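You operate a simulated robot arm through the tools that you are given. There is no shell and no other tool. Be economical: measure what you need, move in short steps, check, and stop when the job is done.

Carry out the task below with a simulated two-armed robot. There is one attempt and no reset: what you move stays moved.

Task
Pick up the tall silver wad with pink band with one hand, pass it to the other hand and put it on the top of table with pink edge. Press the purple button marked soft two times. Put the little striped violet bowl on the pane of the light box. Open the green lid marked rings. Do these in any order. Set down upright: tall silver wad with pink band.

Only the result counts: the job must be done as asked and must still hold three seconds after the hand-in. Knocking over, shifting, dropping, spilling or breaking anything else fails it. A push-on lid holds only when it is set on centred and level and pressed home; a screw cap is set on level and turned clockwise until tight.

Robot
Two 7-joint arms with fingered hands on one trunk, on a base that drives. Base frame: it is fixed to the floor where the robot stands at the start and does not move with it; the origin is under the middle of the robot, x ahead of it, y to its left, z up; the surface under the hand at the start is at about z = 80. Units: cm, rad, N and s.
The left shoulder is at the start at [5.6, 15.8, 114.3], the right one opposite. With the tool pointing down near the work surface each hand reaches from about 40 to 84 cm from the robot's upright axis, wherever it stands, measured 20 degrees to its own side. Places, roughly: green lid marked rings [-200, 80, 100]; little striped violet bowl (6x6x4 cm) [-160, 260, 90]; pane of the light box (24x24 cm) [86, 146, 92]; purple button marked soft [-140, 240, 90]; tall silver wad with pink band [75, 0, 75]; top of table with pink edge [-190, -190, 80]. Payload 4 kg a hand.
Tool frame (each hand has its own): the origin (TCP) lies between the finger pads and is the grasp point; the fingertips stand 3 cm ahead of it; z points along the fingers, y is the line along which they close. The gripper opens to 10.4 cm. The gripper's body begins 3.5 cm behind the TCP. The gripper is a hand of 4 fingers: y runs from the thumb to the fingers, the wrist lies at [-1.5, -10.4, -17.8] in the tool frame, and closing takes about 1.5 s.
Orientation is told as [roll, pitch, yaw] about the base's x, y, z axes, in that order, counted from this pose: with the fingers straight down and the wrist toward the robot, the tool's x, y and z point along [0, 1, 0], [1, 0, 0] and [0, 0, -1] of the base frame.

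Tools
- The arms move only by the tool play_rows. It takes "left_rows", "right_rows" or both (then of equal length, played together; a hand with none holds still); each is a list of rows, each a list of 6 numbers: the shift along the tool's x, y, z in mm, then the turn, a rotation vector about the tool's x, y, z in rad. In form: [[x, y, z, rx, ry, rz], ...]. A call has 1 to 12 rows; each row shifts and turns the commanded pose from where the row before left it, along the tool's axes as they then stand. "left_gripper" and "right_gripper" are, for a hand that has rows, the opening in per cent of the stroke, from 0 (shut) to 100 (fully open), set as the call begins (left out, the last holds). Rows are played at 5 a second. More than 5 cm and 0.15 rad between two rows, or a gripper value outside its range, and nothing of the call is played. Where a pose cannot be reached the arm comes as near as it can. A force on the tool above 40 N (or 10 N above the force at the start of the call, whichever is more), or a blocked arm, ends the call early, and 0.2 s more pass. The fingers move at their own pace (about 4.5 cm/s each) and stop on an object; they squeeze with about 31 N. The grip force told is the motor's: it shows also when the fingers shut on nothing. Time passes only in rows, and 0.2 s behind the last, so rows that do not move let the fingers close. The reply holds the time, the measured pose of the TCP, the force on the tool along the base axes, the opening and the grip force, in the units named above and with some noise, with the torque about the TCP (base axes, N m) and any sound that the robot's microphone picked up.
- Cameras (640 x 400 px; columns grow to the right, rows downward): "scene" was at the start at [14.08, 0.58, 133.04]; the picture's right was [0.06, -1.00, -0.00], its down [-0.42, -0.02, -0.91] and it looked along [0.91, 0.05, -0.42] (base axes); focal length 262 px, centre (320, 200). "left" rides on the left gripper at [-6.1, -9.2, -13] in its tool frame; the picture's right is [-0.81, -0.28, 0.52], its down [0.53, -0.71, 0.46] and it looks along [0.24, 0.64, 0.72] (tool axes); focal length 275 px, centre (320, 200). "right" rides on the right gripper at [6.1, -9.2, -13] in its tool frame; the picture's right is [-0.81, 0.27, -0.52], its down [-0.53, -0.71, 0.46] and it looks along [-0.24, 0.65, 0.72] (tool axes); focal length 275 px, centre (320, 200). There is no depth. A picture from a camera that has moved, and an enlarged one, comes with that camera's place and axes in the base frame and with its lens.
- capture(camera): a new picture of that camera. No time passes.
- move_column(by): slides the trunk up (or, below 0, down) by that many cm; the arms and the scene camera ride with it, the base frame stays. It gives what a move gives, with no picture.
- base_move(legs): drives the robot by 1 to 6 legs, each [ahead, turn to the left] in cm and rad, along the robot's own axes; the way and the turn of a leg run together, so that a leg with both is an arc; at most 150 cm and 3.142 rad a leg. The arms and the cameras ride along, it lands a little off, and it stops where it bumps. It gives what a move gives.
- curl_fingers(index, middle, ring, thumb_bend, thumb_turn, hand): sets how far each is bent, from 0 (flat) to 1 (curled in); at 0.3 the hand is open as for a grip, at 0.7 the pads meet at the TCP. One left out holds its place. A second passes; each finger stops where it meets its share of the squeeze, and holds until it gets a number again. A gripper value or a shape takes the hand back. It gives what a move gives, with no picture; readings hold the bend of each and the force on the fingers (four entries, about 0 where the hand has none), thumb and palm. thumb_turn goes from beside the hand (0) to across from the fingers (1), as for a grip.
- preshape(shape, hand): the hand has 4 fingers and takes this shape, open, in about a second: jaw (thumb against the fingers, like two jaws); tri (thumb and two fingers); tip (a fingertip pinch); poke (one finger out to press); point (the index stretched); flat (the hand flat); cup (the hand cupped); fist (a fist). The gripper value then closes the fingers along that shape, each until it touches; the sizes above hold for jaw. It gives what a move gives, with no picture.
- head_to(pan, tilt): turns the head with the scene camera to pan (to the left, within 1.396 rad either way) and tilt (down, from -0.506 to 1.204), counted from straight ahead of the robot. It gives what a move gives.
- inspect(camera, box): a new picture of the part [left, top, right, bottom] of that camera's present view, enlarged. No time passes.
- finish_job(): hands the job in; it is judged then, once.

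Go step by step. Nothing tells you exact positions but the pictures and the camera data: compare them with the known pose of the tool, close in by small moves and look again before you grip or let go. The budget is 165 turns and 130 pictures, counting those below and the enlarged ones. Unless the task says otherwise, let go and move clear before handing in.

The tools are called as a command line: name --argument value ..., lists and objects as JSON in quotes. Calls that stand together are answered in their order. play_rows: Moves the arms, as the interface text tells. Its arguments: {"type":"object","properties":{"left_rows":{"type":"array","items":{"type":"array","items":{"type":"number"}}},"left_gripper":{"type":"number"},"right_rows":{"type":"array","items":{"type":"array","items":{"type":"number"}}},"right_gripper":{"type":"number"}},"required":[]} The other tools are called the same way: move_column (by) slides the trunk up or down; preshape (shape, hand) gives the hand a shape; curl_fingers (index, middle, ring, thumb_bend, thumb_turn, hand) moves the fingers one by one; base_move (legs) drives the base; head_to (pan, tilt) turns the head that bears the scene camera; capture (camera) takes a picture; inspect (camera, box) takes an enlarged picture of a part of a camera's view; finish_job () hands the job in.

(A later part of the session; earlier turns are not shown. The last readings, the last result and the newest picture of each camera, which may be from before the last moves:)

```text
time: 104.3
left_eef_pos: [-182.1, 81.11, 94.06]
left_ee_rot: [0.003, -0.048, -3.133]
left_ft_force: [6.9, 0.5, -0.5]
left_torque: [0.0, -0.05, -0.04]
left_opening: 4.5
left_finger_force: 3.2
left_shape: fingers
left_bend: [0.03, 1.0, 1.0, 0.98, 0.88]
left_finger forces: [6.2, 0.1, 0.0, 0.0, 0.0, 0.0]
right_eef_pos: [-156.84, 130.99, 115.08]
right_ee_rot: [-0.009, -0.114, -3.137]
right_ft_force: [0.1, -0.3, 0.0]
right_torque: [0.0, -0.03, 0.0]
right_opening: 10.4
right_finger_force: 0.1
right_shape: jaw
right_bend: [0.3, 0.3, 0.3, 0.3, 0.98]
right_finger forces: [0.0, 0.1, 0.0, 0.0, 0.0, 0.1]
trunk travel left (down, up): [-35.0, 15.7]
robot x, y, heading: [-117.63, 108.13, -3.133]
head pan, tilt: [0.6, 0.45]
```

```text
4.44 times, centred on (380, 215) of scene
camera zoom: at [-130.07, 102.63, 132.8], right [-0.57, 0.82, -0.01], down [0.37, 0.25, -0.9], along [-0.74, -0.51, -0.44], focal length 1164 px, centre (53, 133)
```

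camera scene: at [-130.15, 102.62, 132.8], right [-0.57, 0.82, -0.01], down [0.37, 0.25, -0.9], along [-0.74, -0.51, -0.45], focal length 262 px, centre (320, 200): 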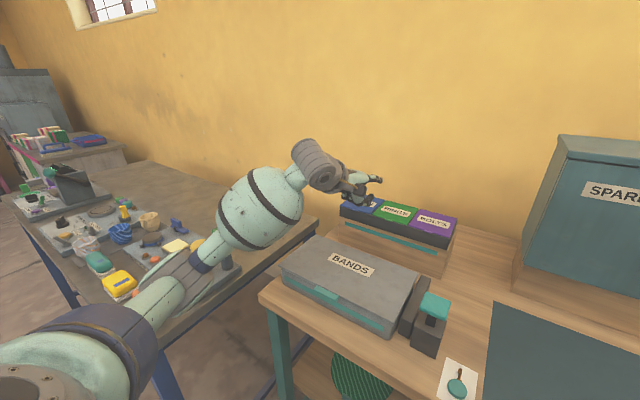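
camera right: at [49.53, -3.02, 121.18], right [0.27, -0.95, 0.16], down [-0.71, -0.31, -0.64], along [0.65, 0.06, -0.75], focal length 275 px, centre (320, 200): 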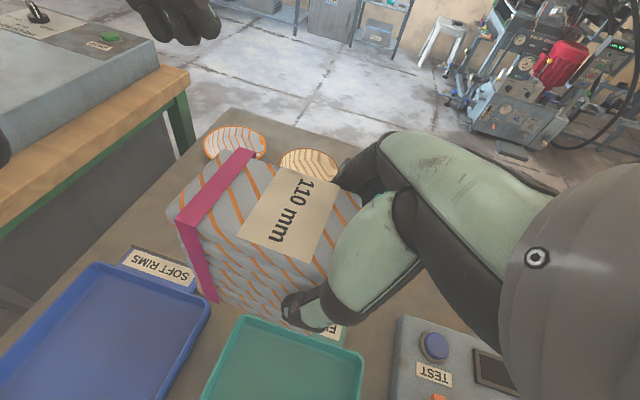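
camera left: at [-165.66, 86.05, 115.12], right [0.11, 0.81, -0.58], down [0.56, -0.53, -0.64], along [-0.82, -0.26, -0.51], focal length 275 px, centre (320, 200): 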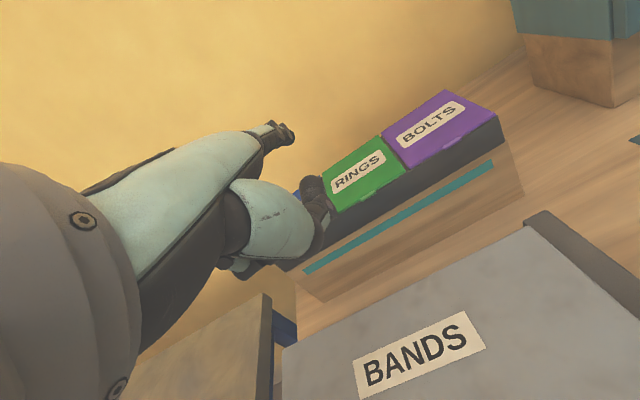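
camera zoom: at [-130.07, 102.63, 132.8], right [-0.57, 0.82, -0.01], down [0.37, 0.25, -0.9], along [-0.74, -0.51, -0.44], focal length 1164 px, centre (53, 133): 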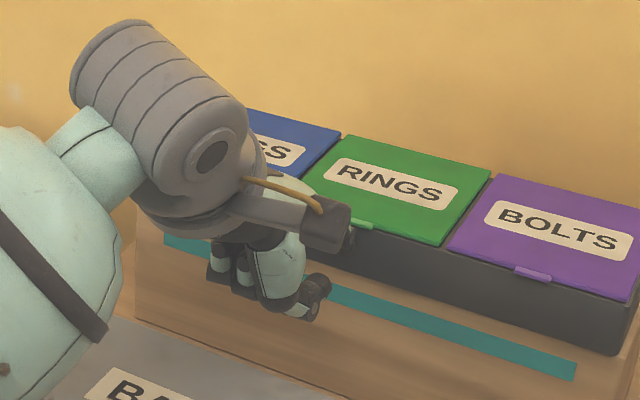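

The finger slid up in front of the tab without catching. I'll back off, go lower, pitch the finger level, and press in more firmly before lifting.

play_rows --left_rows '[[0, -20, 0, 0, 0, 0], [3, 0, 25, 0, 0, 0], [0, 0, 20, -0.1, 0, 0], [0, 0, 7, -0.1, 0, 0], [0, 0, 0, 0, 0, 0], [0, 0, 0, 0, 0, 0]]'

inspect --camera "left" --box '[200, 60, 440, 220]'

inspect --camera "scene" --box '[320, 170, 440, 260]'

```text
time: 105.7
left_eef_pos: [-180.53, 80.89, 88.73]
left_ee_rot: [0.004, -0.25, -3.131]
left_ft_force: [-0.2, -0.1, 0.1]
left_torque: [-0.01, 0.04, 0.04]
left_opening: 5.04
left_finger_force: 0.1
left_shape: fingers
left_bend: [0.0, 1.0, 1.0, 0.98, 0.88]
left_finger forces: [0.0, 0.0, 0.0, 0.0, 0.0, 0.0]
right_eef_pos: [-156.94, 131.11, 115.03]
right_ee_rot: [-0.009, -0.111, -3.136]
right_ft_force: [1.0, -0.6, 0.9]
right_torque: [-0.01, 0.01, -0.01]
right_opening: 10.4
right_finger_force: 0.0
right_shape: jaw
right_bend: [0.3, 0.3, 0.3, 0.3, 0.98]
right_finger forces: [0.0, 0.0, 0.0, 0.0, 0.0, 0.0]
trunk travel left (down, up): [-35.0, 15.7]
robot x, y, heading: [-118.09, 107.73, -3.138]
head pan, tilt: [0.6, 0.45]
```

```text
2.50 times, centred on (320, 140) of left
camera zoom: at [-168.41, 87.22, 98.92], right [0.13, 0.81, -0.57], down [0.59, -0.53, -0.61], along [-0.8, -0.26, -0.54], focal length 688 px, centre (320, 350)
```

zoom: 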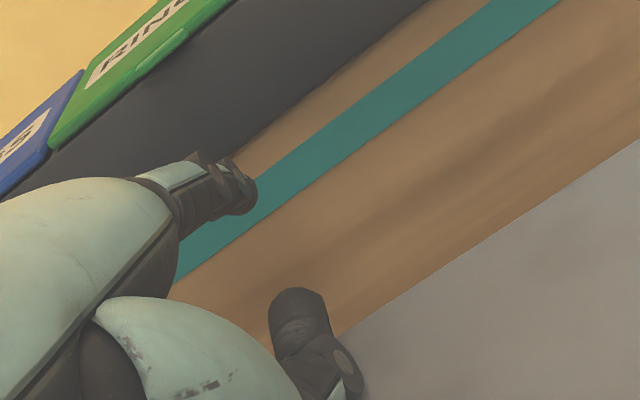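

```text
4.44 times, centred on (380, 215) of scene
camera zoom: at [-130.14, 102.63, 132.8], right [-0.57, 0.82, -0.01], down [0.37, 0.25, -0.9], along [-0.74, -0.51, -0.45], focal length 1164 px, centre (53, 133)
```

zoom: 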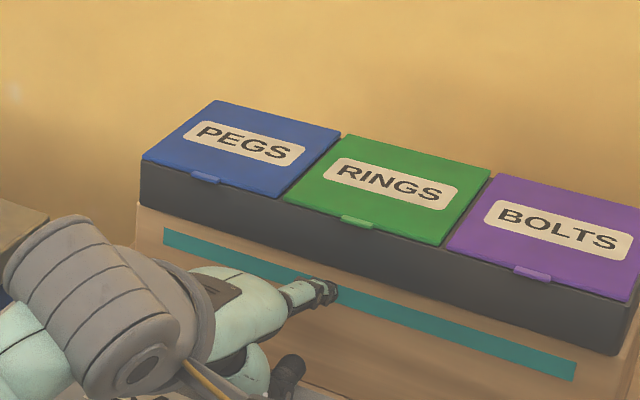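

play_rows --left_rows '[[2, 7.75, 2, 0, 0, 0], [2, 7.75, 2, 0, 0, 0], [0, 7.75, 2, 0, 0, 0], [0, 5, 1.2, 0, 0, 0], [0, 4, 1, 0, 0, 0], [0, 4, 1, 0, 0, 0], [0, 4, 1, 0, 0, 0]]'

inspect --camera "scene" --box '[320, 170, 440, 260]'

inspect --camera "left" --box '[200, 60, 440, 220]'

```text
time: 107.3
left_eef_pos: [-184.42, 80.35, 88.76]
left_ee_rot: [0.002, -0.25, -3.128]
left_ft_force: [13.7, 0.0, 1.3]
left_torque: [0.05, 0.26, -0.17]
left_opening: 3.0
left_finger_force: 6.3
left_shape: fingers
left_bend: [0.05, 1.0, 1.0, 0.98, 0.88]
left_finger forces: [13.0, 0.0, 0.0, 0.0, 0.1, 0.0]
right_eef_pos: [-156.84, 130.91, 115.11]
right_ee_rot: [-0.008, -0.113, -3.136]
right_ft_force: [0.3, -0.1, -1.2]
right_torque: [0.05, 0.03, -0.03]
right_opening: 10.39
right_finger_force: 0.1
right_shape: jaw
right_bend: [0.3, 0.3, 0.3, 0.3, 0.98]
right_finger forces: [0.0, 0.1, 0.0, 0.0, 0.1, 0.1]
trunk travel left (down, up): [-35.0, 15.7]
robot x, y, heading: [-117.75, 107.56, -3.14]
head pan, tilt: [0.6, 0.45]
```

```text
4.44 times, centred on (380, 215) of scene
camera zoom: at [-129.87, 102.65, 132.82], right [-0.57, 0.82, -0.01], down [0.37, 0.25, -0.9], along [-0.74, -0.51, -0.44], focal length 1164 px, centre (53, 133)
```

zoom: 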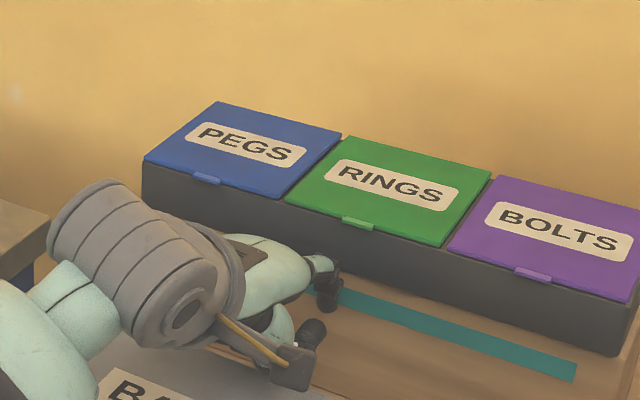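

```text
2.50 times, centred on (320, 140) of left
camera zoom: at [-172.42, 86.76, 98.95], right [0.13, 0.81, -0.57], down [0.59, -0.53, -0.61], along [-0.8, -0.26, -0.54], focal length 688 px, centre (320, 350)
```

zoom: 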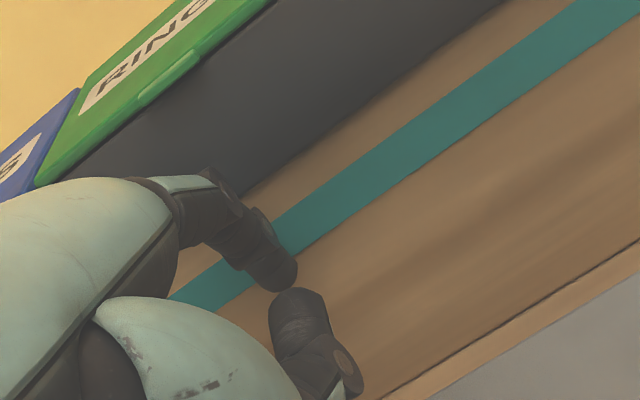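

The finger is now well under the tab level but ~1.2 cm to its left. Shift right and lift straight up.

play_rows --left_rows '[[-6, -3, 0, 0, 0, 0], [-6, 0, 0, 0, 0, 0], [0, 1.2, -4.85, 0, 0, 0], [0, 1.2, -4.85, 0, 0, 0], [0, 1.2, -4.85, 0, 0, 0], [0, 1.2, -4.85, 0, 0, 0], [0, 1.2, -4.85, 0, 0, 0], [0, 0, 0, 0, 0, 0]]'

inspect --camera "scene" --box '[320, 170, 440, 260]'

inspect --camera "left" --box '[200, 60, 440, 220]'

```text
time: 109.1
left_eef_pos: [-184.34, 81.61, 91.06]
left_ee_rot: [0.003, -0.251, -3.13]
left_ft_force: [11.5, -0.4, -6.9]
left_torque: [-0.05, -0.36, -0.11]
left_opening: 2.97
left_finger_force: 6.4
left_shape: fingers
left_bend: [0.09, 1.0, 1.0, 0.98, 0.88]
left_finger forces: [13.1, 0.1, 0.0, 0.0, 0.1, 0.0]
right_eef_pos: [-156.81, 130.95, 115.09]
right_ee_rot: [-0.01, -0.112, -3.136]
right_ft_force: [-0.3, 0.4, 0.0]
right_torque: [-0.01, 0.02, -0.01]
right_opening: 10.38
right_finger_force: 0.0
right_shape: jaw
right_bend: [0.3, 0.3, 0.3, 0.3, 0.98]
right_finger forces: [0.0, 0.0, 0.0, 0.0, 0.0, 0.0]
trunk travel left (down, up): [-35.0, 15.7]
robot x, y, heading: [-117.66, 107.91, -3.138]
head pan, tilt: [0.6, 0.45]
```

```text
4.44 times, centred on (380, 215) of scene
camera zoom: at [-130.06, 102.6, 132.8], right [-0.57, 0.82, -0.01], down [0.37, 0.25, -0.9], along [-0.74, -0.51, -0.44], focal length 1164 px, centre (53, 133)
```

zoom: 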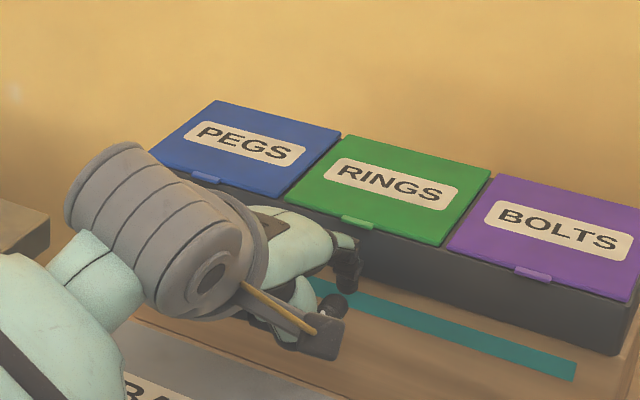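

```text
2.50 times, centred on (320, 140) of left
camera zoom: at [-172.23, 87.99, 101.33], right [0.13, 0.81, -0.57], down [0.59, -0.53, -0.62], along [-0.8, -0.25, -0.54], focal length 688 px, centre (320, 350)
```

zoom: 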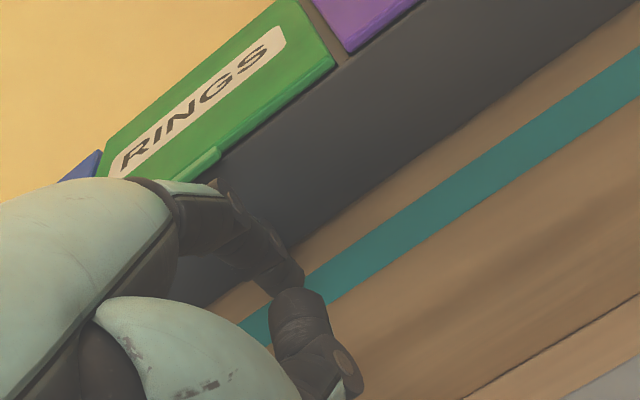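

Nearly under the tab now; continue up.

play_rows --left_rows '[[-4, -2, 0, 0, 0, 0], [0, 1.2, -4.85, 0, 0, 0], [0, 1.2, -4.85, 0, 0, 0], [0, 1.2, -4.85, 0, 0, 0], [0, 1.2, -4.85, 0, 0, 0], [0, 1.2, -4.85, 0, 0, 0], [0, 0, 0, 0, 0, 0]]'

inspect --camera "scene" --box '[320, 170, 440, 260]'

inspect --camera "left" --box '[200, 60, 440, 220]'

```text
time: 110.7
left_eef_pos: [-184.16, 82.07, 93.51]
left_ee_rot: [0.003, -0.249, -3.131]
left_ft_force: [12.2, 1.6, -1.4]
left_torque: [0.01, -0.03, -0.17]
left_opening: 3.04
left_finger_force: 6.4
left_shape: fingers
left_bend: [0.09, 1.0, 1.0, 0.98, 0.88]
left_finger forces: [13.2, 0.1, 0.0, 0.1, 0.0, 0.1]
right_eef_pos: [-156.73, 130.98, 115.05]
right_ee_rot: [-0.01, -0.112, -3.136]
right_ft_force: [-0.1, -0.2, 0.1]
right_torque: [-0.01, 0.02, 0.01]
right_opening: 10.4
right_finger_force: 0.0
right_shape: jaw
right_bend: [0.3, 0.3, 0.3, 0.3, 0.98]
right_finger forces: [0.1, 0.0, 0.1, 0.0, 0.0, 0.1]
trunk travel left (down, up): [-35.0, 15.7]
robot x, y, heading: [-117.88, 108.06, -3.136]
head pan, tilt: [0.6, 0.45]
```

```text
4.44 times, centred on (380, 215) of scene
camera zoom: at [-129.95, 102.63, 132.81], right [-0.57, 0.82, -0.01], down [0.37, 0.25, -0.9], along [-0.74, -0.51, -0.44], focal length 1164 px, centre (53, 133)
```

zoom: 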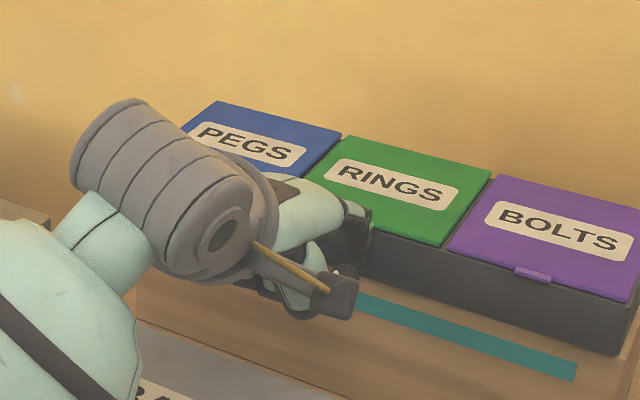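

```text
2.50 times, centred on (320, 140) of left
camera zoom: at [-171.97, 88.43, 103.77], right [0.13, 0.81, -0.57], down [0.58, -0.53, -0.62], along [-0.8, -0.25, -0.54], focal length 688 px, centre (320, 350)
```

zoom: 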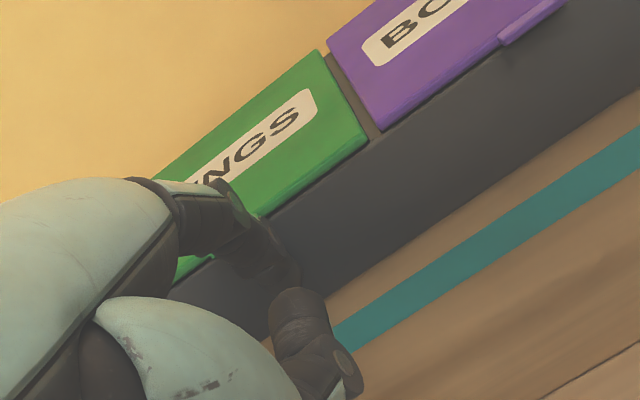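

The finger flexes and slips past the tab. I'll switch to a pinch: thumb under the tab, fingers above the lid. First back off, raise the trunk for elbow clearance, and reshape to jaw.

play_rows --left_rows '[[0, -45, 0, 0, 0, 0], [0, -30, -30, 0, 0, 0], [0, -10, -45, 0, 0, 0], [0, 0, -45, 0, 0, 0], [0, 0, 0, 0, 0, 0]]'

preshape --hand "left" --shape "jaw"

move_column --by 12

play_rows --left_rows '[[0, 0, 0, -0.14, 0, 0], [0, 0, 0, -0.14, 0, 0], [0, 0, 0, -0.13, 0, 0], [0, 0, 0, -0.13, 0, 0], [0, 0, 0, -0.13, 0, 0], [0, 0, 0, -0.13, 0, 0], [0, 0, 0, 0, 0, 0], [0, 0, 0, 0, 0, 0]]' --left_gripper 40

capture --camera "scene"

capture --camera "left"

```text
time: 111.9
left_eef_pos: [-172.87, 82.14, 102.99]
left_ee_rot: [0.003, -0.249, -3.13]
left_ft_force: [-0.2, -0.1, 0.4]
left_torque: [0.02, -0.01, -0.01]
left_opening: 5.06
left_finger_force: 0.0
left_shape: fingers
left_bend: [0.0, 1.0, 1.0, 0.98, 0.88]
left_finger forces: [0.0, 0.0, 0.0, 0.0, 0.0, 0.0]
right_eef_pos: [-157.01, 130.98, 115.0]
right_ee_rot: [-0.009, -0.113, -3.136]
right_ft_force: [0.0, 0.5, 0.2]
right_torque: [-0.01, -0.02, -0.01]
right_opening: 10.39
right_finger_force: 0.1
right_shape: jaw
right_bend: [0.3, 0.3, 0.3, 0.3, 0.98]
right_finger forces: [0.0, 0.0, 0.1, 0.0, 0.0, 0.0]
trunk travel left (down, up): [-35.0, 15.7]
robot x, y, heading: [-117.92, 107.87, -3.139]
head pan, tilt: [0.6, 0.45]
```

```text
time: 112.8
left_eef_pos: [-172.94, 82.17, 102.79]
left_ee_rot: [0.003, -0.248, -3.13]
left_ft_force: [0.0, -0.3, 0.3]
left_torque: [-0.01, 0.02, 0.01]
left_opening: 10.36
left_finger_force: 0.1
left_shape: jaw
left_bend: [0.3, 0.3, 0.3, 0.3, 0.97]
left_finger forces: [0.1, 0.0, 0.0, 0.1, 0.1, 0.0]
right_eef_pos: [-156.93, 130.94, 114.95]
right_ee_rot: [-0.009, -0.112, -3.137]
right_ft_force: [0.3, 0.1, -0.3]
right_torque: [-0.02, 0.04, 0.0]
right_opening: 10.39
right_finger_force: 0.1
right_shape: jaw
right_bend: [0.3, 0.3, 0.3, 0.3, 0.98]
right_finger forces: [0.0, 0.1, 0.1, 0.1, 0.0, 0.0]
trunk travel left (down, up): [-35.0, 15.7]
robot x, y, heading: [-117.77, 107.67, -3.138]
head pan, tilt: [0.6, 0.45]
```

```text
time: 114.3
left_eef_pos: [-173.11, 82.16, 114.91]
left_ee_rot: [0.004, -0.248, -3.131]
left_ft_force: [0.0, -0.3, 0.9]
left_torque: [0.0, 0.01, -0.03]
left_opening: 10.38
left_finger_force: 0.1
left_shape: jaw
left_bend: [0.3, 0.3, 0.3, 0.3, 0.97]
left_finger forces: [0.0, 0.1, 0.0, 0.0, 0.1, 0.1]
right_eef_pos: [-156.96, 131.03, 127.11]
right_ee_rot: [-0.008, -0.112, -3.136]
right_ft_force: [0.6, -0.2, -0.1]
right_torque: [0.0, 0.05, -0.01]
right_opening: 10.43
right_finger_force: 0.0
right_shape: jaw
right_bend: [0.3, 0.3, 0.3, 0.3, 0.98]
right_finger forces: [0.0, 0.1, 0.0, 0.0, 0.0, 0.0]
trunk travel left (down, up): [-47.0, 3.7]
robot x, y, heading: [-117.62, 107.66, -3.141]
head pan, tilt: [0.6, 0.45]
```

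```text
time: 116.1
left_eef_pos: [-173.05, 82.02, 115.02]
left_ee_rot: [0.008, -1.049, -3.137]
left_ft_force: [-0.4, 0.7, -0.3]
left_torque: [-0.02, -0.02, -0.01]
left_opening: 4.17
left_finger_force: 0.0
left_shape: jaw
left_bend: [0.74, 0.49, 0.46, 0.72, 1.0]
left_finger forces: [0.0, 0.0, 0.0, 0.0, 0.0, 0.0]
right_eef_pos: [-156.84, 131.07, 127.1]
right_ee_rot: [-0.009, -0.112, -3.136]
right_ft_force: [-0.4, -0.1, 0.5]
right_torque: [0.0, 0.0, -0.03]
right_opening: 10.4
right_finger_force: 0.0
right_shape: jaw
right_bend: [0.3, 0.3, 0.3, 0.3, 0.98]
right_finger forces: [0.0, 0.0, 0.0, 0.0, 0.1, 0.0]
trunk travel left (down, up): [-47.0, 3.7]
robot x, y, heading: [-117.63, 107.87, -3.138]
head pan, tilt: [0.6, 0.45]
```

```text
65 pictures are left
camera scene: at [-130.31, 102.63, 144.92], right [-0.57, 0.82, -0.01], down [0.37, 0.25, -0.9], along [-0.74, -0.51, -0.45], focal length 262 px, centre (320, 200)
```

scene: 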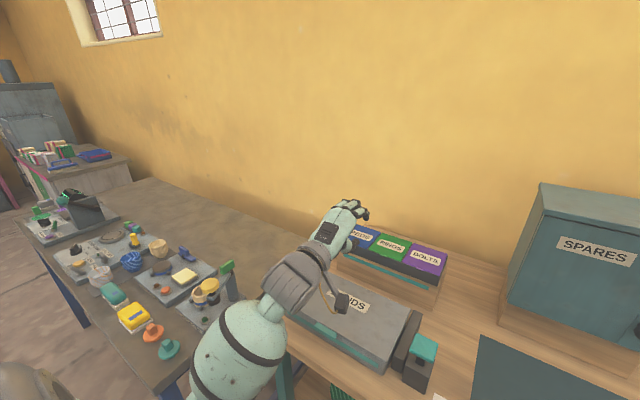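

```text
64 pictures are left
camera left: at [-157.14, 88.51, 113.45], right [-0.32, 0.8, -0.5], down [-0.03, -0.54, -0.84], along [-0.95, -0.25, 0.2], focal length 275 px, centre (320, 200)
```

left: 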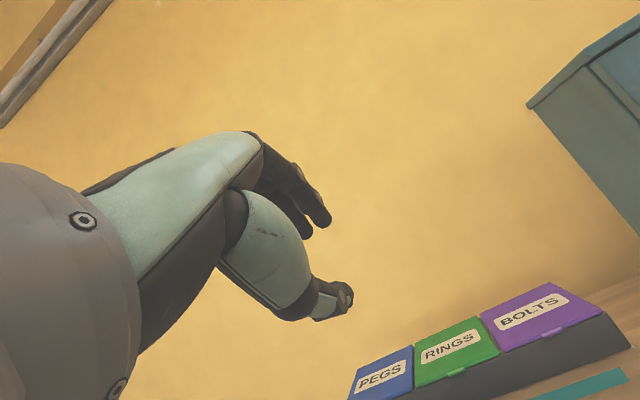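

Thumb tip sits at about tool (0, −2.9, 3.1). Lowering so the thumb is just in front of and below the tab, with the fingers above the lid.

play_rows --left_rows '[[-1, -18.8, 40.8, 0, 0, 0], [-1, -18.8, 40.8, 0, 0, 0], [0, -18.8, 40.8, 0, 0, 0], [0, -18.8, 40.8, 0, 0, 0], [0, -18.8, 40.8, 0, 0, 0], [0, 0, 0, 0, 0, 0], [0, 0, 0, 0, 0, 0]]'

inspect --camera "scene" --box '[290, 180, 470, 320]'

inspect --camera "left" --box '[220, 150, 480, 370]'

```text
time: 117.7
left_eef_pos: [-185.92, 82.12, 96.55]
left_ee_rot: [0.006, -1.047, -3.134]
left_ft_force: [0.1, 0.8, 0.7]
left_torque: [0.0, -0.01, -0.03]
left_opening: 4.18
left_finger_force: 0.0
left_shape: jaw
left_bend: [0.74, 0.49, 0.46, 0.72, 1.0]
left_finger forces: [0.1, 0.0, 0.0, 0.0, 0.0, 0.0]
right_eef_pos: [-156.89, 131.11, 127.09]
right_ee_rot: [-0.009, -0.111, -3.136]
right_ft_force: [0.4, 0.6, 0.4]
right_torque: [0.01, -0.02, -0.02]
right_opening: 10.4
right_finger_force: 0.1
right_shape: jaw
right_bend: [0.3, 0.3, 0.3, 0.3, 0.98]
right_finger forces: [0.0, 0.0, 0.0, 0.0, 0.0, 0.1]
trunk travel left (down, up): [-47.0, 3.7]
robot x, y, heading: [-118.32, 107.71, -3.135]
head pan, tilt: [0.6, 0.45]
```

```text
2.86 times, centred on (380, 250) of scene
camera zoom: at [-130.3, 102.64, 144.92], right [-0.57, 0.82, -0.01], down [0.37, 0.25, -0.9], along [-0.74, -0.51, -0.45], focal length 748 px, centre (149, 57)
```

zoom: 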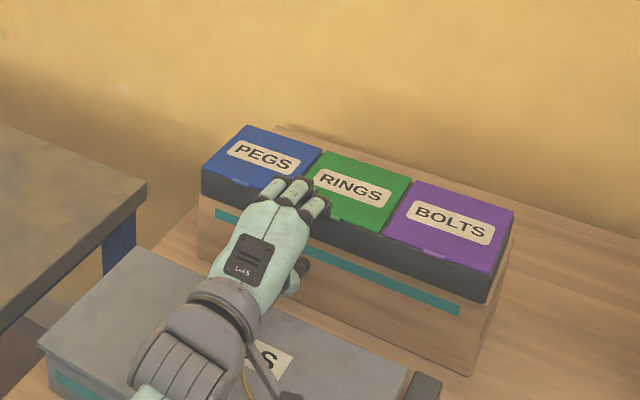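

```text
1.82 times, centred on (350, 260) of left
camera zoom: at [-170.13, 88.51, 95.1], right [-0.32, 0.8, -0.5], down [-0.03, -0.54, -0.84], along [-0.95, -0.25, 0.2], focal length 500 px, centre (266, 91)
```

zoom: 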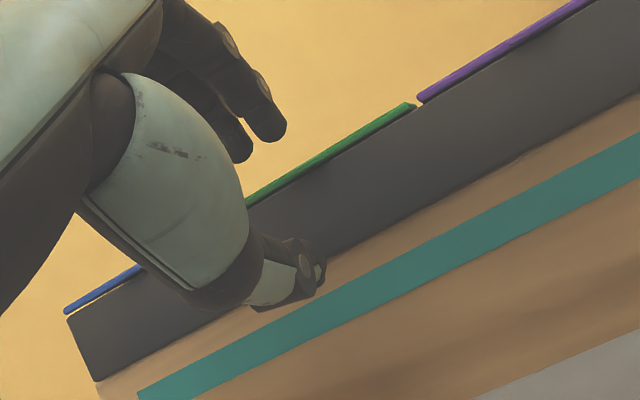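

Very good view: thumb below the lid edge, fingers above. Moving in, 1 cm to the right and slightly up.

play_rows --left_rows '[[-4, 7, 8.1, 0, 0, 0], [-4, 7, 8.1, 0, 0, 0], [-4, 7, 8.1, 0, 0, 0], [0, 5, 6, 0, 0, 0], [0, 0, 0, 0, 0, 0]]'

inspect --camera "left" --box '[220, 100, 480, 320]'

```text
time: 118.9
left_eef_pos: [-189.85, 83.29, 97.5]
left_ee_rot: [0.008, -1.049, -3.136]
left_ft_force: [-0.1, -0.3, 0.6]
left_torque: [0.01, 0.0, -0.02]
left_opening: 4.18
left_finger_force: 0.1
left_shape: jaw
left_bend: [0.74, 0.49, 0.46, 0.72, 1.0]
left_finger forces: [0.0, 0.0, 0.0, 0.0, 0.1, 0.1]
right_eef_pos: [-157.05, 130.92, 127.12]
right_ee_rot: [-0.007, -0.112, -3.136]
right_ft_force: [0.1, 0.3, -0.2]
right_torque: [0.01, 0.02, 0.0]
right_opening: 10.4
right_finger_force: 0.0
right_shape: jaw
right_bend: [0.3, 0.3, 0.3, 0.3, 0.98]
right_finger forces: [0.0, 0.1, 0.1, 0.0, 0.0, 0.1]
trunk travel left (down, up): [-47.0, 3.7]
robot x, y, heading: [-117.79, 107.63, -3.142]
head pan, tilt: [0.6, 0.45]
```

```text
1.82 times, centred on (350, 210) of left
camera zoom: at [-174.07, 89.66, 95.87], right [-0.32, 0.81, -0.5], down [-0.03, -0.54, -0.84], along [-0.95, -0.25, 0.2], focal length 500 px, centre (266, 182)
```

zoom: 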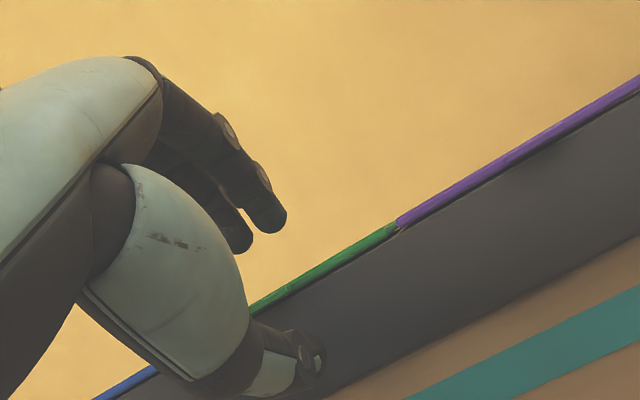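

play_rows --left_rows '[[0, 2, 3.5, 0, 0, 0], [0, 2, 3.5, 0, 0, 0], [0, 2, 3.5, 0, 0, 0], [0, 2, 3.5, 0, 0, 0], [0, 2, 3.5, 0, 0, 0], [0, 0, 0, 0, 0, 0]]'

play_rows --left_rows '[[0, 4.3, -2.5, 0, 0, 0], [0, 4.3, -2.5, 0, 0, 0], [0, 4.3, -2.5, 0, 0, 0], [0, 4.3, -2.5, 0, 0, 0], [0, 0, 0, 0, 0, 0]]'

inspect --camera "left" --box '[220, 100, 480, 320]'

```text
time: 120.3
left_eef_pos: [-191.47, 83.32, 97.87]
left_ee_rot: [0.006, -1.057, -3.136]
left_ft_force: [31.3, 3.3, 12.2]
left_torque: [0.15, -1.46, 0.08]
left_opening: 4.88
left_finger_force: 0.2
left_shape: jaw
left_bend: [0.74, 0.49, 0.46, 0.71, 1.0]
left_finger forces: [0.2, 0.0, 0.1, 0.0, 31.6, 0.1]
right_eef_pos: [-156.37, 131.18, 127.26]
right_ee_rot: [-0.01, -0.116, -3.136]
right_ft_force: [-0.8, -0.7, 0.4]
right_torque: [0.03, 0.0, 0.02]
right_opening: 10.4
right_finger_force: 0.1
right_shape: jaw
right_bend: [0.3, 0.3, 0.3, 0.3, 0.98]
right_finger forces: [0.0, 0.1, 0.0, 0.1, 0.0, 0.1]
trunk travel left (down, up): [-47.0, 3.7]
robot x, y, heading: [-117.83, 107.87, -3.136]
head pan, tilt: [0.6, 0.45]
```

```text
time: 121.5
left_eef_pos: [-191.89, 83.22, 99.38]
left_ee_rot: [0.005, -1.048, -3.138]
left_ft_force: [9.5, 0.7, -6.6]
left_torque: [-0.02, -0.5, 0.06]
left_opening: 5.8
left_finger_force: 0.1
left_shape: jaw
left_bend: [0.74, 0.49, 0.46, 0.61, 1.0]
left_finger forces: [0.0, 0.0, 0.0, 0.1, 9.1, 0.1]
right_eef_pos: [-156.91, 130.98, 127.17]
right_ee_rot: [-0.009, -0.113, -3.136]
right_ft_force: [0.1, -0.1, 0.1]
right_torque: [0.01, 0.0, -0.03]
right_opening: 10.42
right_finger_force: 0.1
right_shape: jaw
right_bend: [0.3, 0.3, 0.3, 0.3, 0.98]
right_finger forces: [0.0, 0.0, 0.0, 0.0, 0.1, 0.1]
trunk travel left (down, up): [-47.0, 3.7]
robot x, y, heading: [-118.24, 107.73, -3.138]
head pan, tilt: [0.6, 0.45]
```

```text
1.82 times, centred on (350, 210) of left
camera zoom: at [-176.03, 89.61, 97.8], right [-0.32, 0.8, -0.5], down [-0.03, -0.54, -0.84], along [-0.95, -0.25, 0.2], focal length 500 px, centre (266, 182)
```

zoom: 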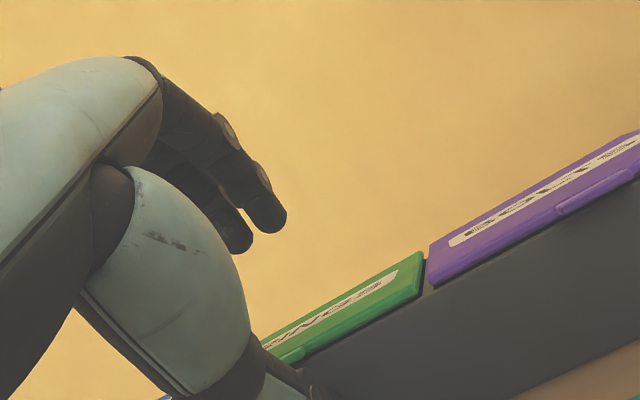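

The thumb is right below the tab. Continue lifting.

play_rows --left_rows '[[4, 4.3, -2.5, 0, 0, 0], [0, 4.3, -2.5, 0, 0, 0], [0, 4.3, -2.5, 0, 0, 0], [0, 4.3, -2.5, 0, 0, 0], [0, 0, 0, 0, 0, 0]]'

inspect --camera "left" --box '[220, 100, 480, 320]'

```text
time: 122.7
left_eef_pos: [-192.09, 82.79, 101.53]
left_ee_rot: [0.009, -1.048, -3.137]
left_ft_force: [-1.0, 0.0, 0.6]
left_torque: [0.0, 0.04, 0.03]
left_opening: 4.22
left_finger_force: 0.0
left_shape: jaw
left_bend: [0.74, 0.49, 0.46, 0.72, 1.0]
left_finger forces: [0.0, 0.0, 0.1, 0.0, 0.1, 0.1]
right_eef_pos: [-156.99, 131.07, 127.12]
right_ee_rot: [-0.008, -0.109, -3.137]
right_ft_force: [0.3, -0.5, 0.3]
right_torque: [0.01, 0.04, -0.02]
right_opening: 10.39
right_finger_force: 0.0
right_shape: jaw
right_bend: [0.3, 0.3, 0.3, 0.3, 0.98]
right_finger forces: [0.0, 0.2, 0.0, 0.0, 0.0, 0.0]
trunk travel left (down, up): [-47.0, 3.7]
robot x, y, heading: [-118.22, 107.66, -3.138]
head pan, tilt: [0.6, 0.45]
```

```text
1.82 times, centred on (350, 210) of left
camera zoom: at [-176.18, 89.19, 99.85], right [-0.32, 0.8, -0.5], down [-0.03, -0.54, -0.84], along [-0.95, -0.25, 0.2], focal length 500 px, centre (266, 182)
```

zoom: 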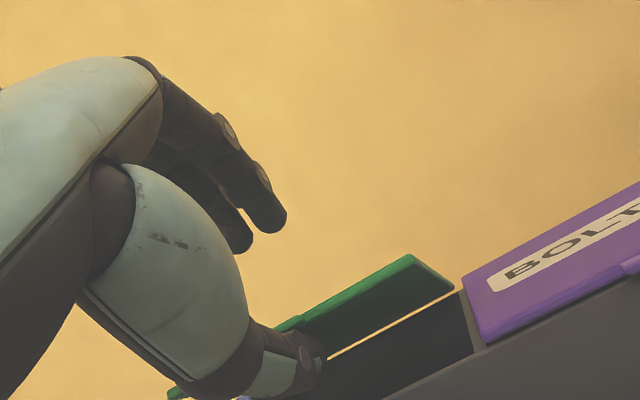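

The lid is lifting. Following its arc up and over.

play_rows --left_rows '[[0, 13.6, -1.5, 0, 0, 0], [0, 13.6, -1.5, 0, 0, 0], [0, 13.6, -1.5, 0, 0, 0], [0, 13.6, -1.5, 0, 0, 0], [0, 10, 7.3, 0, 0, 0], [0, 10, 7.3, 0, 0, 0], [0, 10, 7.3, 0, 0, 0], [0, 10, 7.3, 0, 0, 0], [0, 0, 0, 0, 0, 0]]'

capture --camera "left"

inspect --camera "scene" --box '[290, 160, 470, 300]'

```text
time: 124.7
left_eef_pos: [-198.75, 82.77, 108.47]
left_ee_rot: [0.007, -1.049, -3.135]
left_ft_force: [0.5, -1.3, 0.1]
left_torque: [0.01, 0.01, -0.05]
left_opening: 4.18
left_finger_force: 0.0
left_shape: jaw
left_bend: [0.74, 0.49, 0.46, 0.72, 1.0]
left_finger forces: [0.1, 0.0, 0.1, 0.0, 0.0, 0.0]
right_eef_pos: [-156.93, 131.03, 127.14]
right_ee_rot: [-0.009, -0.111, -3.137]
right_ft_force: [0.1, -0.7, 0.4]
right_torque: [-0.01, 0.03, 0.0]
right_opening: 10.38
right_finger_force: 0.0
right_shape: jaw
right_bend: [0.3, 0.3, 0.3, 0.3, 0.98]
right_finger forces: [0.0, 0.0, 0.1, 0.0, 0.1, 0.0]
trunk travel left (down, up): [-47.0, 3.7]
robot x, y, heading: [-118.21, 107.98, -3.138]
head pan, tilt: [0.6, 0.45]
```

```text
58 pictures are left
camera left: at [-182.8, 89.15, 106.79], right [-0.32, 0.8, -0.5], down [-0.03, -0.54, -0.84], along [-0.95, -0.25, 0.2], focal length 275 px, centre (320, 200)
```

left: 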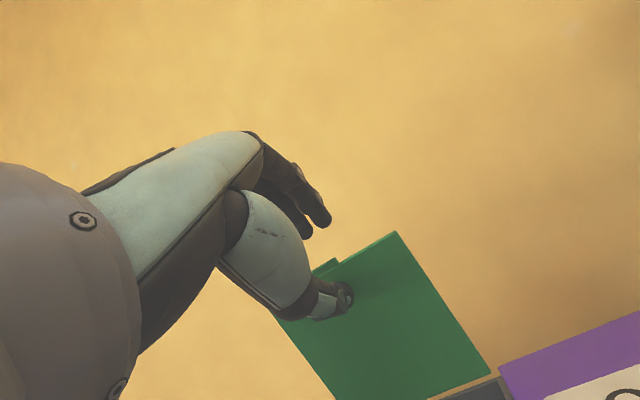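

```text
2.86 times, centred on (380, 230) of scene
camera zoom: at [-130.32, 102.63, 144.92], right [-0.57, 0.82, -0.01], down [0.37, 0.25, -0.9], along [-0.74, -0.51, -0.45], focal length 748 px, centre (149, 114)
```

zoom: 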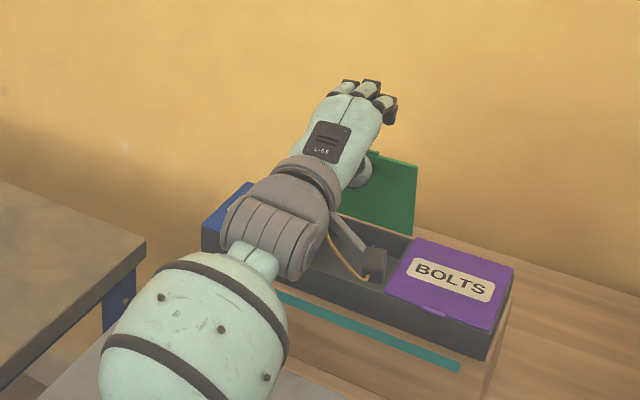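

The lid stands nearly upright; pushing on past vertical.

play_rows --left_rows '[[0, 5, 8.7, 0, 0, 0], [0, 5, 8.7, 0, 0, 0], [0, 5, 8.7, 0, 0, 0], [0, 5, 8.7, 0, 0, 0], [0, 5, 8.7, 0, 0, 0], [0, 5, 8.7, 0, 0, 0], [0, 0, 0, 0, 0, 0]]'

capture --camera "left"

```text
time: 126.2
left_eef_pos: [-203.85, 82.71, 109.22]
left_ee_rot: [0.007, -1.06, -3.137]
left_ft_force: [0.0, -0.2, -0.1]
left_torque: [0.01, 0.04, -0.02]
left_opening: 4.15
left_finger_force: 0.0
left_shape: jaw
left_bend: [0.74, 0.49, 0.46, 0.72, 1.0]
left_finger forces: [0.0, 0.0, 0.1, 0.0, 0.1, 0.1]
right_eef_pos: [-155.22, 131.11, 127.64]
right_ee_rot: [-0.01, -0.129, -3.137]
right_ft_force: [-0.1, -0.6, 0.1]
right_torque: [-0.02, -0.01, 0.02]
right_opening: 10.42
right_finger_force: 0.0
right_shape: jaw
right_bend: [0.3, 0.3, 0.3, 0.3, 0.98]
right_finger forces: [0.1, 0.1, 0.1, 0.1, 0.0, 0.0]
trunk travel left (down, up): [-47.0, 3.7]
robot x, y, heading: [-117.71, 108.11, -3.137]
head pan, tilt: [0.6, 0.45]
stopped in row 7 (left hand): the arm was blocked; the commanded pose is now the measured one
```

```text
56 pictures are left
camera left: at [-187.9, 89.04, 107.49], right [-0.33, 0.8, -0.5], down [-0.04, -0.54, -0.84], along [-0.94, -0.25, 0.21], focal length 275 px, centre (320, 200)
```

left: 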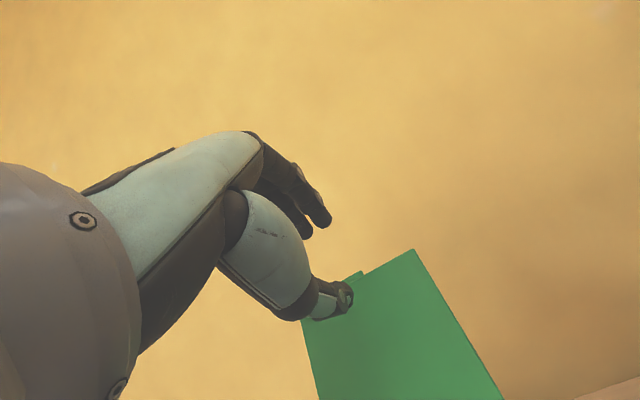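

The thumb is beyond the hinge line. I'll withdraw and check that the lid stays open.

play_rows --left_rows '[[0, -5, -17, 0, 0, 0], [0, -10, -30, 0, 0, 0], [0, -15, -35, 0, 0, 0], [0, -15, -35, 0, 0, 0], [0, 0, -40, 0, 0, 0], [0, 0, 0, 0, 0, 0]]'

capture --camera "left"

capture --camera "scene"

```text
time: 127.6
left_eef_pos: [-187.83, 83.04, 113.16]
left_ee_rot: [0.007, -1.059, -3.136]
left_ft_force: [0.4, -0.6, 0.1]
left_torque: [0.0, 0.01, 0.01]
left_opening: 4.19
left_finger_force: 0.1
left_shape: jaw
left_bend: [0.74, 0.49, 0.46, 0.72, 1.0]
left_finger forces: [0.0, 0.1, 0.0, 0.0, 0.0, 0.0]
right_eef_pos: [-155.53, 131.15, 127.58]
right_ee_rot: [-0.011, -0.124, -3.139]
right_ft_force: [-0.6, -0.1, -0.6]
right_torque: [-0.03, 0.0, -0.01]
right_opening: 10.39
right_finger_force: 0.1
right_shape: jaw
right_bend: [0.3, 0.3, 0.3, 0.3, 0.98]
right_finger forces: [0.1, 0.0, 0.0, 0.1, 0.0, 0.0]
trunk travel left (down, up): [-47.0, 3.7]
robot x, y, heading: [-117.68, 107.99, -3.136]
head pan, tilt: [0.6, 0.45]
```

```text
55 pictures are left
camera left: at [-171.92, 89.37, 111.29], right [-0.33, 0.8, -0.5], down [-0.04, -0.54, -0.84], along [-0.94, -0.25, 0.21], focal length 275 px, centre (320, 200)
```

left: 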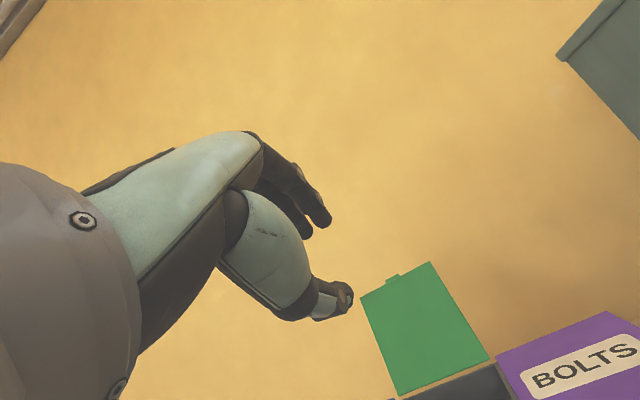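

```text
54 pictures are left
camera scene: at [-130.36, 102.64, 144.92], right [-0.57, 0.82, -0.01], down [0.37, 0.25, -0.9], along [-0.74, -0.51, -0.45], focal length 262 px, centre (320, 200)
```

scene: 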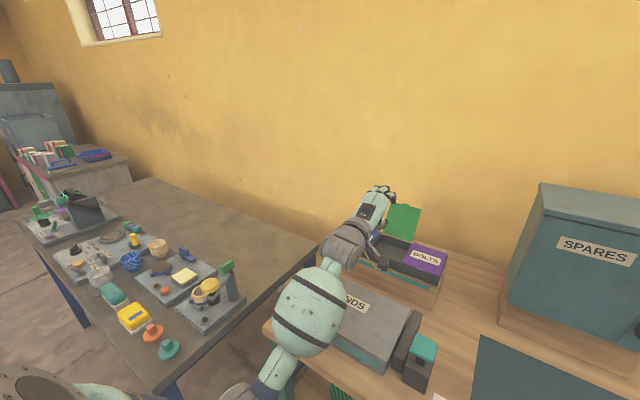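

The lid stays open past vertical. Now I retract the left arm, lower the trunk, and drive on toward the button and bowl.

play_rows --left_rows '[[0, -25, -43, 0, 0, 0], [0, -20, -35, 0.14, 0, 0], [0, -20, -25, 0.14, 0, 0], [0, -20, -20, 0.14, 0, 0], [0, -20, -10, 0.14, 0, 0], [0, 0, 0, 0.14, 0, 0], [0, 0, 0, 0.14, 0, 0], [0, 0, 0, 0.14, 0, 0], [0, 0, 0, 0, 0, 0]]' --right_rows '[[0, 0, 0, 0.12, 0, 0], [0, 0, 0, 0, 0, 0], [0, 0, 0, 0, 0, 0], [0, 0, 0, 0, 0, 0], [0, 0, 0, 0, 0, 0], [0, 0, 0, 0, 0, 0], [0, 0, 0, 0, 0, 0], [0, 0, 0, 0, 0, 0], [0, 0, 0, 0, 0, 0]]'

base_move --legs '[[-30, 0], [0, -1.57], [50, 0]]'

move_column --by -10

head_to --pan 0.45 --tilt 0.35

capture --camera "scene"

```text
time: 129.6
left_eef_pos: [-170.56, 83.07, 112.55]
left_ee_rot: [0.005, -0.08, -3.132]
left_ft_force: [-0.5, -0.3, -0.7]
left_torque: [0.04, 0.0, -0.01]
left_opening: 4.14
left_finger_force: 0.1
left_shape: jaw
left_bend: [0.74, 0.49, 0.46, 0.72, 1.0]
left_finger forces: [0.1, 0.0, 0.1, 0.1, 0.0, 0.1]
right_eef_pos: [-155.29, 131.11, 127.6]
right_ee_rot: [-0.01, -0.004, -3.137]
right_ft_force: [0.1, -0.2, -0.2]
right_torque: [0.0, 0.02, -0.01]
right_opening: 10.4
right_finger_force: 0.1
right_shape: jaw
right_bend: [0.3, 0.3, 0.3, 0.3, 0.98]
right_finger forces: [0.1, 0.1, 0.0, 0.0, 0.1, 0.1]
trunk travel left (down, up): [-47.0, 3.7]
robot x, y, heading: [-117.53, 107.97, -3.137]
head pan, tilt: [0.6, 0.45]
```

```text
time: 138.9
left_eef_pos: [-114.88, 210.31, 112.63]
left_ee_rot: [0.004, -0.084, 1.604]
left_ft_force: [0.0, 0.5, -0.5]
left_torque: [0.02, -0.03, 0.0]
left_opening: 4.17
left_finger_force: 0.2
left_shape: jaw
left_bend: [0.74, 0.49, 0.46, 0.72, 1.0]
left_finger forces: [0.0, 0.0, 0.0, 0.1, 0.2, 0.0]
right_eef_pos: [-66.46, 195.87, 127.51]
right_ee_rot: [-0.011, -0.004, 1.594]
right_ft_force: [-0.1, -0.5, -0.8]
right_torque: [0.02, 0.02, 0.02]
right_opening: 10.39
right_finger_force: 0.1
right_shape: jaw
right_bend: [0.3, 0.3, 0.3, 0.3, 0.98]
right_finger forces: [0.1, 0.1, 0.0, 0.1, 0.0, 0.0]
trunk travel left (down, up): [-47.0, 3.7]
robot x, y, heading: [-89.04, 158.26, 1.594]
head pan, tilt: [0.6, 0.45]
```

```text
time: 140.2
left_eef_pos: [-114.74, 209.06, 103.06]
left_ee_rot: [0.002, -0.105, 1.6]
left_ft_force: [-0.6, 0.8, 0.8]
left_torque: [-0.02, 0.0, 0.02]
left_opening: 4.16
left_finger_force: 0.0
left_shape: jaw
left_bend: [0.74, 0.49, 0.46, 0.72, 1.0]
left_finger forces: [0.0, 0.0, 0.1, 0.1, 0.0, 0.0]
right_eef_pos: [-66.52, 194.55, 117.82]
right_ee_rot: [-0.011, -0.017, 1.594]
right_ft_force: [-0.4, -0.2, -0.3]
right_torque: [-0.02, -0.04, 0.0]
right_opening: 10.4
right_finger_force: 0.1
right_shape: jaw
right_bend: [0.3, 0.3, 0.3, 0.3, 0.98]
right_finger forces: [0.0, 0.0, 0.0, 0.0, 0.0, 0.1]
trunk travel left (down, up): [-37.0, 13.7]
robot x, y, heading: [-88.8, 157.91, 1.598]
head pan, tilt: [0.6, 0.45]
```

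```text
time: 140.9
left_eef_pos: [-114.73, 209.1, 103.13]
left_ee_rot: [0.002, -0.104, 1.599]
left_ft_force: [0.2, 0.1, -0.5]
left_torque: [-0.02, 0.03, -0.01]
left_opening: 4.17
left_finger_force: 0.0
left_shape: jaw
left_bend: [0.74, 0.49, 0.46, 0.72, 1.0]
left_finger forces: [0.1, 0.0, 0.0, 0.0, 0.0, 0.0]
right_eef_pos: [-66.5, 194.51, 117.81]
right_ee_rot: [-0.014, -0.017, 1.593]
right_ft_force: [0.2, -0.7, 0.1]
right_torque: [0.0, 0.0, 0.0]
right_opening: 10.39
right_finger_force: 0.1
right_shape: jaw
right_bend: [0.3, 0.3, 0.3, 0.3, 0.98]
right_finger forces: [0.1, 0.0, 0.1, 0.0, 0.1, 0.0]
trunk travel left (down, up): [-37.0, 13.7]
robot x, y, heading: [-88.96, 158.21, 1.595]
head pan, tilt: [0.45, 0.351]
```

```text
53 pictures are left
camera scene: at [-93.24, 171.2, 135.71], right [0.89, 0.46, -0.01], down [0.16, -0.32, -0.93], along [-0.43, 0.83, -0.36], focal length 262 px, centre (320, 200)
```

scene: 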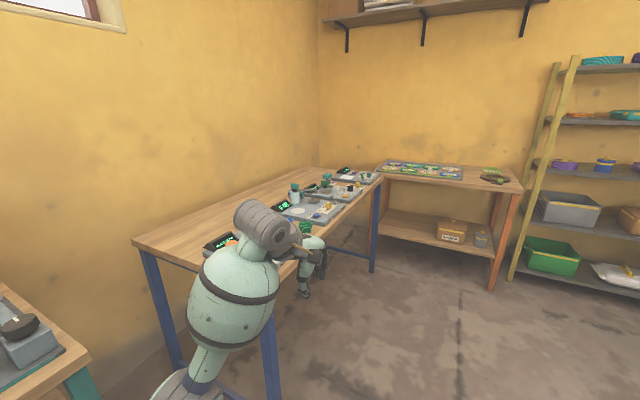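

play_rows --left_rows '[[0, -30, -35, 0.05, 0, 0], [0, -30, -35, 0.05, 0, 0], [0, 0, -35, 0, 0, 0], [0, 0, 0, 0, 0, 0]]' --left_gripper 100

base_move --legs '[[86, 0], [0, 1.54]]'

head_to --pan 0 --tilt 0.65

capture --camera "scene"

```text
time: 141.9
left_eef_pos: [-114.54, 202.47, 113.17]
left_ee_rot: [0.005, 0.005, 1.602]
left_ft_force: [-0.9, -0.1, 0.3]
left_torque: [0.03, 0.0, 0.02]
left_opening: 10.35
left_finger_force: 0.1
left_shape: jaw
left_bend: [0.3, 0.3, 0.3, 0.3, 0.98]
left_finger forces: [0.1, 0.0, 0.0, 0.0, 0.1, 0.0]
right_eef_pos: [-66.51, 194.41, 117.91]
right_ee_rot: [-0.013, -0.018, 1.595]
right_ft_force: [0.1, 1.1, -0.3]
right_torque: [0.03, 0.04, 0.01]
right_opening: 10.38
right_finger_force: 0.1
right_shape: jaw
right_bend: [0.3, 0.3, 0.3, 0.3, 0.98]
right_finger forces: [0.1, 0.0, 0.0, 0.0, 0.1, 0.0]
trunk travel left (down, up): [-37.0, 13.7]
robot x, y, heading: [-88.81, 157.84, 1.6]
head pan, tilt: [0.45, 0.351]
```

```text
time: 151.2
left_eef_pos: [-136.01, 219.22, 112.94]
left_ee_rot: [0.004, 0.007, -3.14]
left_ft_force: [-0.6, 0.4, -0.6]
left_torque: [0.03, -0.01, -0.02]
left_opening: 10.38
left_finger_force: 0.0
left_shape: jaw
left_bend: [0.3, 0.3, 0.3, 0.3, 0.98]
left_finger forces: [0.1, 0.1, 0.0, 0.0, 0.0, 0.0]
right_eef_pos: [-126.69, 267.04, 117.88]
right_ee_rot: [-0.012, -0.018, 3.135]
right_ft_force: [0.7, -0.3, -0.3]
right_torque: [0.04, -0.02, -0.02]
right_opening: 10.38
right_finger_force: 0.1
right_shape: jaw
right_bend: [0.3, 0.3, 0.3, 0.3, 0.98]
right_finger forces: [0.0, 0.0, 0.0, 0.0, 0.1, 0.0]
trunk travel left (down, up): [-37.0, 13.7]
robot x, y, heading: [-90.64, 244.29, 3.137]
head pan, tilt: [0.45, 0.351]
```

```text
time: 152.1
left_eef_pos: [-134.58, 219.31, 113.59]
left_ee_rot: [0.007, -0.006, -3.14]
left_ft_force: [0.0, 1.2, -0.5]
left_torque: [0.01, 0.0, 0.01]
left_opening: 10.39
left_finger_force: 0.1
left_shape: jaw
left_bend: [0.3, 0.3, 0.3, 0.3, 0.98]
left_finger forces: [0.0, 0.1, 0.0, 0.0, 0.1, 0.0]
right_eef_pos: [-125.23, 267.09, 118.32]
right_ee_rot: [-0.012, -0.03, 3.134]
right_ft_force: [-0.4, -0.4, 1.5]
right_torque: [0.06, 0.04, 0.0]
right_opening: 10.4
right_finger_force: 0.0
right_shape: jaw
right_bend: [0.3, 0.3, 0.3, 0.3, 0.98]
right_finger forces: [0.0, 0.1, 0.0, 0.0, 0.0, 0.0]
trunk travel left (down, up): [-37.0, 13.7]
robot x, y, heading: [-90.77, 244.94, 3.136]
head pan, tilt: [0.0, 0.649]
```

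```text
52 pictures are left
camera scene: at [-104.15, 244.75, 133.01], right [0.0, 1.0, 0.0], down [0.61, 0.0, -0.79], along [-0.79, 0.0, -0.61], focal length 262 px, centre (320, 200)
```

scene: 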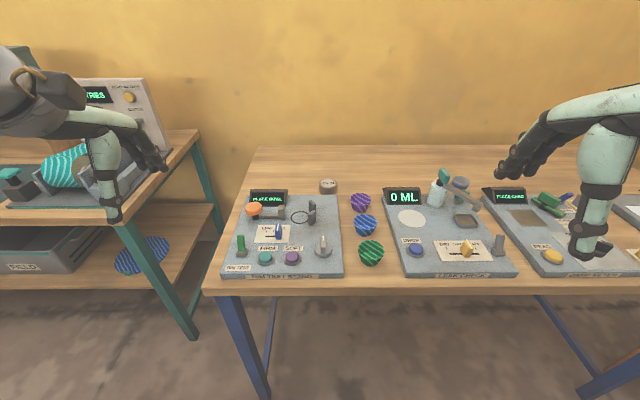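

inspect --camera "scene" --box '[215, 170, 415, 295]'

```text
3.20 times, centred on (315, 232) of scene
camera zoom: at [-104.15, 244.75, 133.01], right [0.0, 1.0, 0.0], down [0.61, 0.0, -0.79], along [-0.79, 0.0, -0.61], focal length 838 px, centre (336, 96)
```

zoom: 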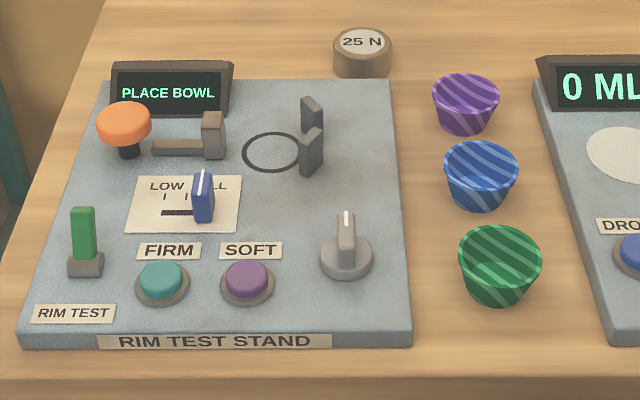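

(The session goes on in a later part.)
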